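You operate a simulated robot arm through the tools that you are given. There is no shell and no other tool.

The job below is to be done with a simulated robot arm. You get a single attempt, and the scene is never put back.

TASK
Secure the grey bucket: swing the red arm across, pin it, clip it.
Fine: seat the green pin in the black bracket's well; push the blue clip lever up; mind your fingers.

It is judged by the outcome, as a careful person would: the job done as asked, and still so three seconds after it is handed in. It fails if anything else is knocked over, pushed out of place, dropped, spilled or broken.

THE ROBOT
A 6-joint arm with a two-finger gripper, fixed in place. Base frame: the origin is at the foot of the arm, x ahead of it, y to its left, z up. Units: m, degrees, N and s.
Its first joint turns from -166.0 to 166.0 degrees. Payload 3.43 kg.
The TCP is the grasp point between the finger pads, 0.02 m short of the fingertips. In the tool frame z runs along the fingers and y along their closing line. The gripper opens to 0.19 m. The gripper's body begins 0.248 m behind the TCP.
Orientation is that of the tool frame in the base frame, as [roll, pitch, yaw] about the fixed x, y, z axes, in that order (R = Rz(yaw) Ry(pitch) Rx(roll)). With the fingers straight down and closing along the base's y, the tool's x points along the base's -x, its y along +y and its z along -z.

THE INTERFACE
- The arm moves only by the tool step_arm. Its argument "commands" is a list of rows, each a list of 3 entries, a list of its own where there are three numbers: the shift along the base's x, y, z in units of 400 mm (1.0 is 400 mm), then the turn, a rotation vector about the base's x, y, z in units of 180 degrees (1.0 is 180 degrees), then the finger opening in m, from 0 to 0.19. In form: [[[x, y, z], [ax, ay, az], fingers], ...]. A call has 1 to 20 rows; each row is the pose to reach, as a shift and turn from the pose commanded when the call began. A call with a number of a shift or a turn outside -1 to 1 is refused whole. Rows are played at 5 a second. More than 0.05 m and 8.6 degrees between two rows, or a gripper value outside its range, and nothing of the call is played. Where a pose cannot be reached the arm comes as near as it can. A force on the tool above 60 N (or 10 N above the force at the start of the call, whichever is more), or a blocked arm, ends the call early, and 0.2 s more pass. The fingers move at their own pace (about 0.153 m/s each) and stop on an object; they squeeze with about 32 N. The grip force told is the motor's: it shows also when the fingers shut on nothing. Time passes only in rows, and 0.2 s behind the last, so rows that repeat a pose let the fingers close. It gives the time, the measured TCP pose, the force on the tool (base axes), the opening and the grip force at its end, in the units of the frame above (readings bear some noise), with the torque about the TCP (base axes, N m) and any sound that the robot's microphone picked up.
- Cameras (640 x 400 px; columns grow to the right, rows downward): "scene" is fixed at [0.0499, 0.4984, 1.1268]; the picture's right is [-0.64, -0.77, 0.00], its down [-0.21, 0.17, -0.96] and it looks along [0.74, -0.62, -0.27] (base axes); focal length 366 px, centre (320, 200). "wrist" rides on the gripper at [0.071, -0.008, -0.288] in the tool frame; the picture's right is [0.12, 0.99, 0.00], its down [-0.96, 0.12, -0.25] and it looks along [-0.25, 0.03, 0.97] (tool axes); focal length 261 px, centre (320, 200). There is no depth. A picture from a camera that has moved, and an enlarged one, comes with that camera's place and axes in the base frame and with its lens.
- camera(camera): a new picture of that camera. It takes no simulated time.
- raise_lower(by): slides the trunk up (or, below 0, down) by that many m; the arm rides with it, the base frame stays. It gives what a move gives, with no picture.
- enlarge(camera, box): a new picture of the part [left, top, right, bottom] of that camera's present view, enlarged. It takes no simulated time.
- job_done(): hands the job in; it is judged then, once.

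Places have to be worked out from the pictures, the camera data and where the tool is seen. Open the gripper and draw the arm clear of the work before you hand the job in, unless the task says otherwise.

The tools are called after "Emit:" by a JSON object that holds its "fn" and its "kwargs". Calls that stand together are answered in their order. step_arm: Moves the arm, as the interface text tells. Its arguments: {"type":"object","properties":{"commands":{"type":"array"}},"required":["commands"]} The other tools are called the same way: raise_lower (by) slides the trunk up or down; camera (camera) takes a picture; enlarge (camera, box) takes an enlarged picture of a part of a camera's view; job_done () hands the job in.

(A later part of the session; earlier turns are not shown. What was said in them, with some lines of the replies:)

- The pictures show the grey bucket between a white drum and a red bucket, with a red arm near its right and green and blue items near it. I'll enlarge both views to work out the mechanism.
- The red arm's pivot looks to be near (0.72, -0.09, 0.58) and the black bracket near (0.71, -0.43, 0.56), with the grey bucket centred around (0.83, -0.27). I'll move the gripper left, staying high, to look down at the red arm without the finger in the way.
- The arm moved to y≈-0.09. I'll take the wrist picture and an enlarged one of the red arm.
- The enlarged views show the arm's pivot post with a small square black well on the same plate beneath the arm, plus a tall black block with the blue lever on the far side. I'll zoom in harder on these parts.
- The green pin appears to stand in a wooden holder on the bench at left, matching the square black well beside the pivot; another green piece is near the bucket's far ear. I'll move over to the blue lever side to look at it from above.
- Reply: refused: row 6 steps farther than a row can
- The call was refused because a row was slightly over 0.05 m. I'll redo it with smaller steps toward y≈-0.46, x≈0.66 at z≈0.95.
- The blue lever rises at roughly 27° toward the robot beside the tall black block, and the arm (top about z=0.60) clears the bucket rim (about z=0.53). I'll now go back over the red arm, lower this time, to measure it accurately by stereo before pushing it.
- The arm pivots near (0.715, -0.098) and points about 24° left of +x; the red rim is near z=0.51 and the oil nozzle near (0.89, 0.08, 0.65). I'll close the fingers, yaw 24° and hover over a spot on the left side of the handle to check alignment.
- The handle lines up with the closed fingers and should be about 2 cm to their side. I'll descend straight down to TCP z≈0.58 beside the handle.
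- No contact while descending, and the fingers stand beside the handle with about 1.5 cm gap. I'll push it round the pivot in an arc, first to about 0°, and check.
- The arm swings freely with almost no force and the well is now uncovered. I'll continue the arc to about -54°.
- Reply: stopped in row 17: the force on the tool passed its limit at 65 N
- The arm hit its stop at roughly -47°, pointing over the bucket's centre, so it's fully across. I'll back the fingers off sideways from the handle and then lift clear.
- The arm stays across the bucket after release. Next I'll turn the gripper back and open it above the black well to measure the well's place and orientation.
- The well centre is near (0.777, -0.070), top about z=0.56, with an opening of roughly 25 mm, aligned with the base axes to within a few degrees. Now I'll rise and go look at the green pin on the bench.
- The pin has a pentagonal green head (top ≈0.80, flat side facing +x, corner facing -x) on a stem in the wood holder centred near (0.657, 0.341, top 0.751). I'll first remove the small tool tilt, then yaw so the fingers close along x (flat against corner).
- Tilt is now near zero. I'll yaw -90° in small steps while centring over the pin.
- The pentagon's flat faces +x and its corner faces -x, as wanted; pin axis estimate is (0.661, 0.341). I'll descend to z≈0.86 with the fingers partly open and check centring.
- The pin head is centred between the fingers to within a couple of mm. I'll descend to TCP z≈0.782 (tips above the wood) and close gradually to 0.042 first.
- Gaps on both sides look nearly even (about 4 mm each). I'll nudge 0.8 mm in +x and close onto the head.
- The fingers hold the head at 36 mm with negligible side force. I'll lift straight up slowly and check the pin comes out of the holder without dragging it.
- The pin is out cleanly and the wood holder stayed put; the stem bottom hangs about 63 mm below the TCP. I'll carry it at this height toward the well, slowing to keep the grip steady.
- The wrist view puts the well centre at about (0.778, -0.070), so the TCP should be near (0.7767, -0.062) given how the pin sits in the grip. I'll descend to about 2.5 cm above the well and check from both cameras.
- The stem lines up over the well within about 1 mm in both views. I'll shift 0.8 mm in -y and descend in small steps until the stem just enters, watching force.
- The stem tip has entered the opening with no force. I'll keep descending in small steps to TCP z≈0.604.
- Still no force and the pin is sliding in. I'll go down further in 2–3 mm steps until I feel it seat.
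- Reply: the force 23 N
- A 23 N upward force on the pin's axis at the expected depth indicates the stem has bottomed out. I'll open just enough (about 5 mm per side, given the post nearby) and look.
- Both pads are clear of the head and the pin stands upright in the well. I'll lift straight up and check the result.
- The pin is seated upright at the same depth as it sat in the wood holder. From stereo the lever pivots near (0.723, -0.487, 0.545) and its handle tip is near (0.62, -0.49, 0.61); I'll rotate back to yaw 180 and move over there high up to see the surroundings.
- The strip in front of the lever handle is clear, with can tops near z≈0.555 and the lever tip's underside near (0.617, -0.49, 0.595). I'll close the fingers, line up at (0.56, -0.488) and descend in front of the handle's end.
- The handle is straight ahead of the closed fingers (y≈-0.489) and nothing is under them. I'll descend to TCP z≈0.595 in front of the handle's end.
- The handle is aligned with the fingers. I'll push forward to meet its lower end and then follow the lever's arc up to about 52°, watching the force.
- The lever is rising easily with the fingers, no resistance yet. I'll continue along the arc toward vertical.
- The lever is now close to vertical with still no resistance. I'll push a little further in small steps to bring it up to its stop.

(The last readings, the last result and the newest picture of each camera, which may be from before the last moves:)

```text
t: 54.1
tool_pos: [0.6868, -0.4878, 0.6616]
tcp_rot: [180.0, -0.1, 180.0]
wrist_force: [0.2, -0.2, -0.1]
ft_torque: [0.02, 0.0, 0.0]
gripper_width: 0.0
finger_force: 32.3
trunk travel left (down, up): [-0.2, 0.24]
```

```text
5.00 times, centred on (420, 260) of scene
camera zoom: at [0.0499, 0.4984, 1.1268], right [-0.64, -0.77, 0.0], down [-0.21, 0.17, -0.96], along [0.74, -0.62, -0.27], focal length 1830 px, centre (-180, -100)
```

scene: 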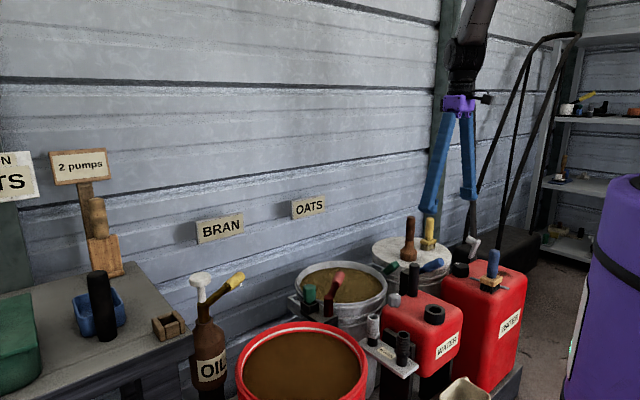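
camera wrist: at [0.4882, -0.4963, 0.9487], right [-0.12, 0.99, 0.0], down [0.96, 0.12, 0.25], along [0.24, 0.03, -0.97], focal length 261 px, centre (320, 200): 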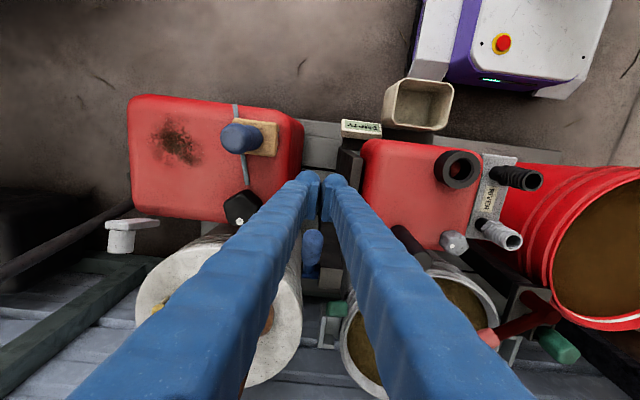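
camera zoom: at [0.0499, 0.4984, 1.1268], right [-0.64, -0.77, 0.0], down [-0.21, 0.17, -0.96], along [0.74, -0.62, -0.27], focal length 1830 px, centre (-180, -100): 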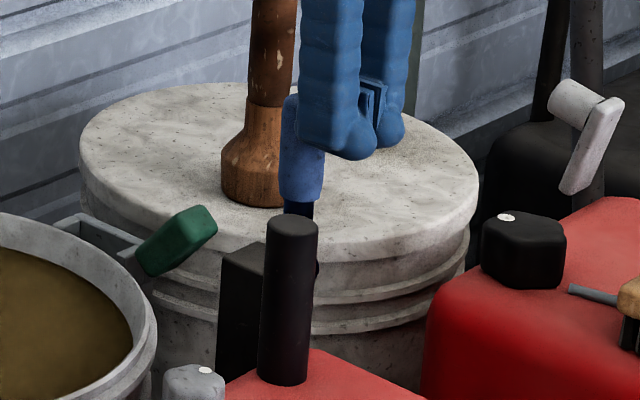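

The lever looks about vertical and I feel no stop. I'll back the fingers away in -x and up to see the lever's angle and whether it holds by itself.

Emit:
{"fn": "step_arm", "kwargs": {"commands": [[[-0.03, 0, 0], [0, 0, 0], 0.0], [[-0.1, 0, 0.02], [0, 0, 0], 0.0], [[-0.2, 0, 0.06], [0, 0, 0], 0.0], [[-0.28, 0, 0.14], [0, 0, 0], 0.0], [[-0.28, 0, 0.24], [0, 0, 0], 0.0], [[-0.28, 0, 0.34], [0, 0, 0], 0.0], [[-0.28, 0, 0.44], [0, 0, 0], 0.08], [[-0.28, 0, 0.44], [0, 0, 0], 0.19], [[-0.28, 0, 0.44], [0, 0, 0], 0.19]]}}

Emit:
{"fn": "camera", "kwargs": {"camera": "wrist"}}

Emit:
{"fn": "enlarge", "kwargs": {"camera": "wrist", "box": [260, 140, 380, 260]}}

Emit:
{"fn": "enlarge", "kwargs": {"camera": "scene", "box": [380, 220, 460, 300]}}

```text
t: 56.1
tool_pos: [0.5749, -0.4881, 0.8377]
tcp_rot: [-179.9, -0.1, 180.0]
wrist_force: [0.6, 0.0, 0.0]
ft_torque: [0.05, 0.0, 0.03]
gripper_width: 0.19
finger_force: 0.2
trunk travel left (down, up): [-0.2, 0.24]
```

```text
taken
camera wrist: at [0.5042, -0.4973, 1.1246], right [-0.12, 0.99, 0.0], down [0.96, 0.12, 0.25], along [0.24, 0.03, -0.97], focal length 261 px, centre (320, 200)
```

wrist: 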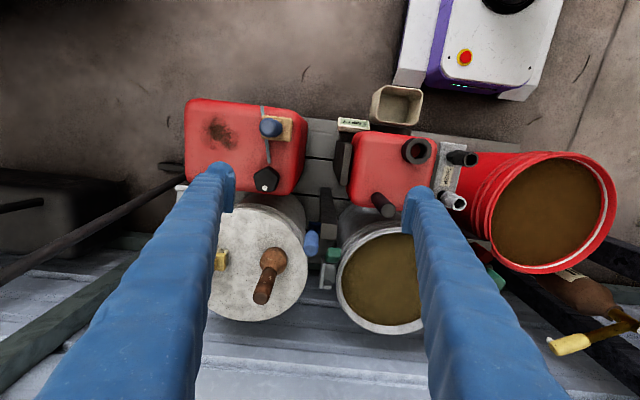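

```text
3.33 times, centred on (320, 200) of wrist
camera zoom: at [0.5042, -0.4973, 1.1246], right [-0.12, 0.99, 0.0], down [0.96, 0.12, 0.25], along [0.24, 0.03, -0.97], focal length 869 px, centre (320, 200)
```

zoom: 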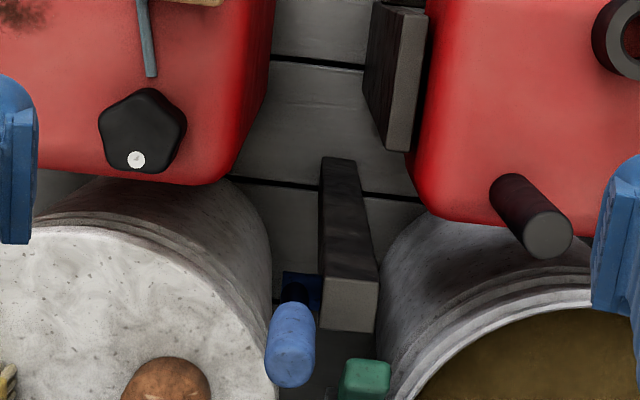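

```text
5.00 times, centred on (420, 260) of scene
camera zoom: at [0.0499, 0.4984, 1.1268], right [-0.64, -0.77, 0.0], down [-0.21, 0.17, -0.96], along [0.74, -0.62, -0.27], focal length 1830 px, centre (-180, -100)
```

zoom: 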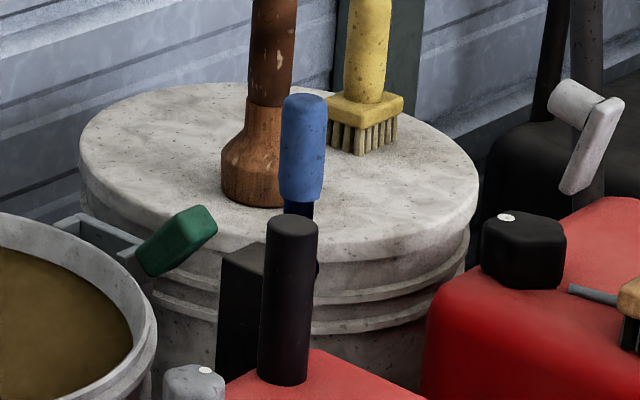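

The lever holds by itself and stands vertical (about 90°). To be sure it's fully home I'll return and press gently further in small steps to look for the end stop.

Emit:
{"fn": "step_arm", "kwargs": {"commands": [[[0, 0, 0], [0, 0, 0], 0.1], [[0.03, 0, -0.02], [0, 0, 0], 0.03], [[0.06, 0, -0.1], [0, 0, 0], 0.0], [[0.09, 0, -0.2], [0, 0, 0], 0.0], [[0.11, 0, -0.3], [0, 0, 0], 0.0], [[0.125, 0, -0.4], [0, 0, 0], 0.0], [[0.14, 0, -0.47], [0, 0, 0], 0.0], [[0.18, 0, -0.48], [0, 0, 0], 0.0], [[0.22, 0, -0.48], [0, 0, 0], 0.0], [[0.25, 0, -0.48], [0, 0, 0], 0.0], [[0.265, 0, -0.48], [0, 0, 0], 0.0], [[0.275, 0, -0.48], [0, 0, 0], 0.0]]}}

Emit:
{"fn": "enlarge", "kwargs": {"camera": "scene", "box": [380, 220, 460, 300]}}

```text
t: 58.7
tool_pos: [0.6834, -0.4881, 0.6463]
tcp_rot: [-180.0, -0.1, 180.0]
wrist_force: [0.3, 0.1, 0.5]
ft_torque: [0.02, -0.02, -0.01]
gripper_width: 0.0
finger_force: 32.1
trunk travel left (down, up): [-0.2, 0.24]
```

```text
5.00 times, centred on (420, 260) of scene
camera zoom: at [0.0499, 0.4984, 1.1268], right [-0.64, -0.77, 0.0], down [-0.21, 0.17, -0.96], along [0.74, -0.62, -0.27], focal length 1830 px, centre (-180, -100)
```

zoom: 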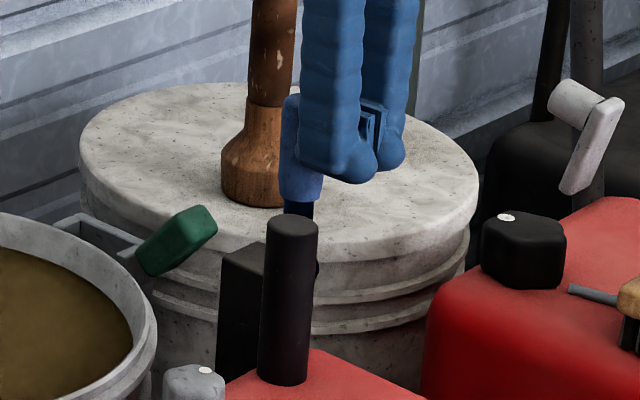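

Fingers are at the handle without force. I'll press on in 2–3 mm steps to find the stop.

Emit:
{"fn": "step_arm", "kwargs": {"commands": [[[0.006, 0, 0], [0, 0, 0], 0.0], [[0.012, 0, 0], [0, 0, 0], 0.0], [[0.018, 0, 0], [0, 0, 0], 0.0], [[0.024, 0, 0], [0, 0, 0], 0.0], [[0.03, 0, 0], [0, 0, 0], 0.0]]}}

Emit:
{"fn": "enlarge", "kwargs": {"camera": "scene", "box": [380, 220, 460, 300]}}

```text
t: 59.9
tool_pos: [0.6952, -0.4872, 0.6455]
tcp_rot: [-179.9, -0.2, 180.0]
wrist_force: [-1.0, -0.1, -0.4]
ft_torque: [-0.01, 0.01, -0.04]
gripper_width: 0.0
finger_force: 31.7
trunk travel left (down, up): [-0.2, 0.24]
```

```text
5.00 times, centred on (420, 260) of scene
camera zoom: at [0.0499, 0.4984, 1.1268], right [-0.64, -0.77, 0.0], down [-0.21, 0.17, -0.96], along [0.74, -0.62, -0.27], focal length 1830 px, centre (-180, -100)
```

zoom: 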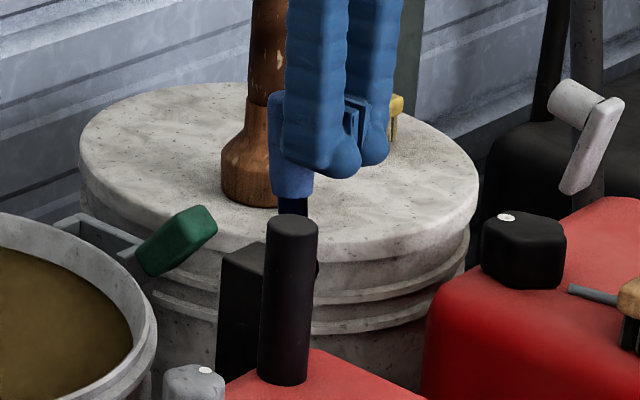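

The lever moved a bit past vertical with no resistance. I'll continue a few more millimetres, watching for the stop.

Emit:
{"fn": "step_arm", "kwargs": {"commands": [[[0.005, 0, 0], [0, 0, 0], 0.0], [[0.01, 0, 0], [0, 0, 0], 0.0], [[0.015, 0, 0], [0, 0, 0], 0.0], [[0.02, 0, 0], [0, 0, 0], 0.0]]}}

Emit:
{"fn": "enlarge", "kwargs": {"camera": "scene", "box": [380, 220, 460, 300]}}

```text
t: 60.9
tool_pos: [0.703, -0.4877, 0.645]
tcp_rot: [179.8, -0.2, 180.0]
wrist_force: [-15.6, -2.8, -0.2]
ft_torque: [0.03, 0.19, -0.19]
gripper_width: 0.0003
finger_force: 32.0
trunk travel left (down, up): [-0.2, 0.24]
```

```text
5.00 times, centred on (420, 260) of scene
camera zoom: at [0.0499, 0.4984, 1.1268], right [-0.64, -0.77, 0.0], down [-0.21, 0.17, -0.96], along [0.74, -0.62, -0.27], focal length 1830 px, centre (-180, -100)
```

zoom: 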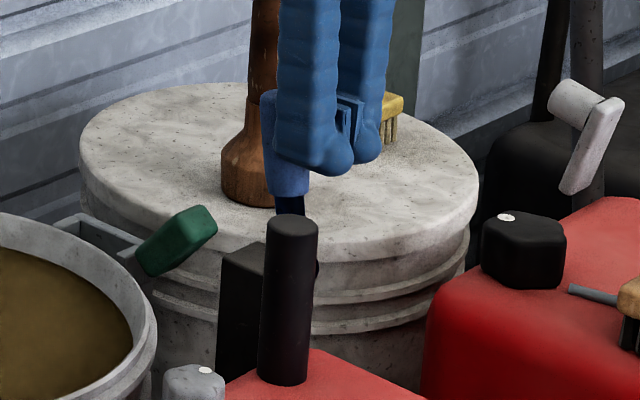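

A firm 15 N reaction shows the lever is now at its end stop, about 70° from where it began. I'll back off and raise the arm well clear, opening the gripper.

Emit:
{"fn": "step_arm", "kwargs": {"commands": [[[-0.02, 0, 0], [0, 0, 0], 0.0], [[-0.08, 0, 0.01], [0, 0, 0], 0.0], [[-0.18, 0, 0.05], [0, 0, 0], 0.0], [[-0.26, 0, 0.13], [0, 0, 0], 0.0], [[-0.28, 0, 0.24], [0, 0, 0], 0.0], [[-0.28, 0, 0.36], [0, 0, 0], 0.0], [[-0.28, 0, 0.48], [0, 0, 0], 0.08], [[-0.28, 0.0, 0.6], [0, 0, 0], 0.15], [[-0.28, 0.0, 0.7], [0, 0, 0], 0.19], [[-0.28, 0.0, 0.7], [0, 0, 0], 0.19]]}}

Emit:
{"fn": "camera", "kwargs": {"camera": "wrist"}}

Emit:
{"fn": "camera", "kwargs": {"camera": "scene"}}

Emit:
{"fn": "enlarge", "kwargs": {"camera": "scene", "box": [280, 230, 460, 340]}}

Emit:
{"fn": "enlarge", "kwargs": {"camera": "wrist", "box": [280, 140, 480, 280]}}

```text
t: 63.1
tool_pos: [0.5926, -0.4865, 0.9253]
tcp_rot: [-179.9, -0.2, -180.0]
wrist_force: [0.1, -0.1, -0.4]
ft_torque: [-0.06, -0.01, -0.01]
gripper_width: 0.1898
finger_force: 0.2
trunk travel left (down, up): [-0.2, 0.24]
```

```text
taken
camera wrist: at [0.522, -0.4962, 1.2137], right [-0.12, 0.99, 0.0], down [0.96, 0.12, 0.25], along [0.24, 0.03, -0.97], focal length 261 px, centre (320, 200)
```

wrist: 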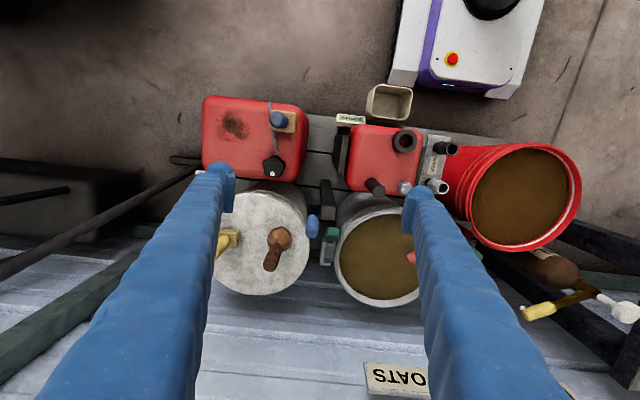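

```text
taken
```

scene: 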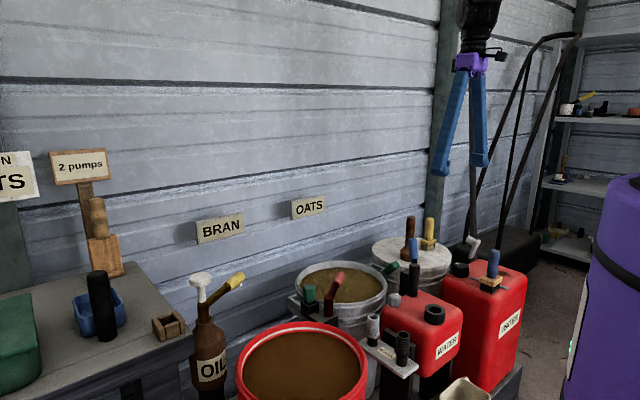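

```text
3.56 times, centred on (370, 285) of scene
camera zoom: at [0.0499, 0.4984, 1.1268], right [-0.64, -0.77, 0.0], down [-0.21, 0.17, -0.96], along [0.74, -0.62, -0.27], focal length 1302 px, centre (142, -102)
```

zoom: 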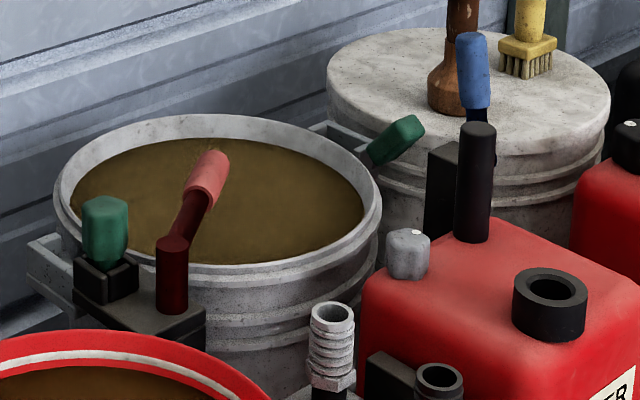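

```text
2.86 times, centred on (380, 210) of wrist
camera zoom: at [0.522, -0.4962, 1.2137], right [-0.12, 0.99, 0.0], down [0.96, 0.12, 0.25], along [0.24, 0.03, -0.97], focal length 745 px, centre (149, 171)
```

zoom: 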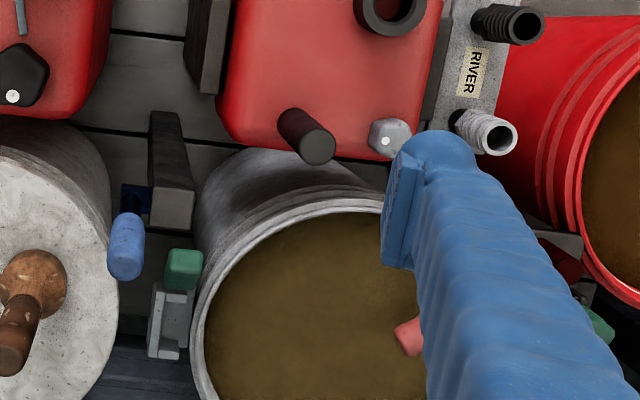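

The arm is across at its stop, the pin is seated, the lever is up and holding, and everything else is where it was. I'll draw the open gripper further back and up, clear of the work.

Emit:
{"fn": "step_arm", "kwargs": {"commands": [[[-0.03, 0.02, 0.06], [0, 0, 0], 0.19], [[-0.06, 0.05, 0.12], [0, 0, 0], 0.19], [[-0.09, 0.08, 0.18], [0, 0, 0], 0.19], [[-0.11, 0.1, 0.22], [0, 0, 0], 0.19], [[-0.11, 0.1, 0.22], [0, 0, 0], 0.19], [[-0.11, 0.1, 0.22], [0, 0, 0], 0.19]]}}

Emit:
{"fn": "enlarge", "kwargs": {"camera": "scene", "box": [280, 230, 460, 340]}}

Emit:
{"fn": "camera", "kwargs": {"camera": "wrist"}}

```text
t: 64.5
tool_pos: [0.5481, -0.4482, 1.012]
tcp_rot: [-179.9, -0.1, -180.0]
wrist_force: [-0.4, -0.1, -0.4]
ft_torque: [0.07, 0.02, -0.01]
gripper_width: 0.1901
finger_force: 0.0
trunk travel left (down, up): [-0.2, 0.24]
```

```text
3.56 times, centred on (370, 285) of scene
camera zoom: at [0.0499, 0.4984, 1.1268], right [-0.64, -0.77, 0.0], down [-0.21, 0.17, -0.96], along [0.74, -0.62, -0.27], focal length 1302 px, centre (142, -102)
```

zoom: 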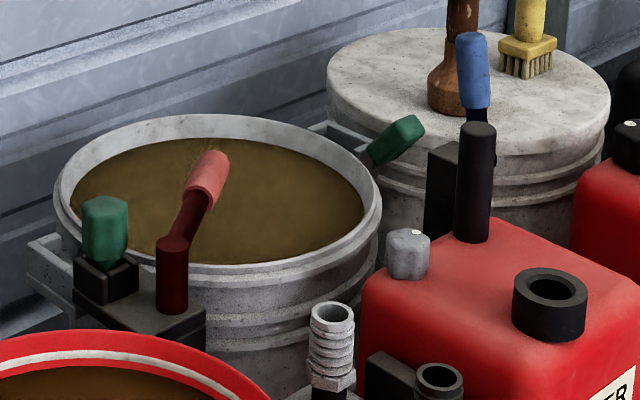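

```text
taken
camera wrist: at [0.4775, -0.4566, 1.3006], right [-0.12, 0.99, 0.0], down [0.96, 0.12, 0.25], along [0.24, 0.03, -0.97], focal length 261 px, centre (320, 200)
```

wrist: 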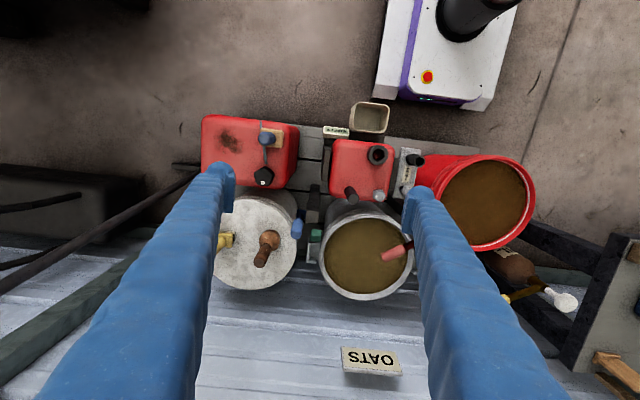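

Everything is stable between the last two pictures: red arm across the bucket, green pin seated in the black well, blue lever up, gripper open and clear. I'm handing the job in.

Emit:
{"fn": "job_done", "kwargs": {}}

```text
The job is handed in.
```

The grey bucket is secured, and I've handed the job in. The result of the judging wasn't shown to me.

- **Red arm:** I swung it across the bucket to its stop, and it stayed there when I let go.
- **Green pin:** I took it from the wooden holder on the bench and set it upright in the black bracket's well. I pushed it down until I felt it reach the bottom, about 23 N. A second green piece is fixed to the bucket's far ear. I took it to be part of the bracket and left it alone.
- **Blue clip lever:** I pushed it up to its end stop, a little past vertical. It stays up by itself.

In the last pictures nothing else had moved or been knocked over. The gripper is open and well clear of the work.
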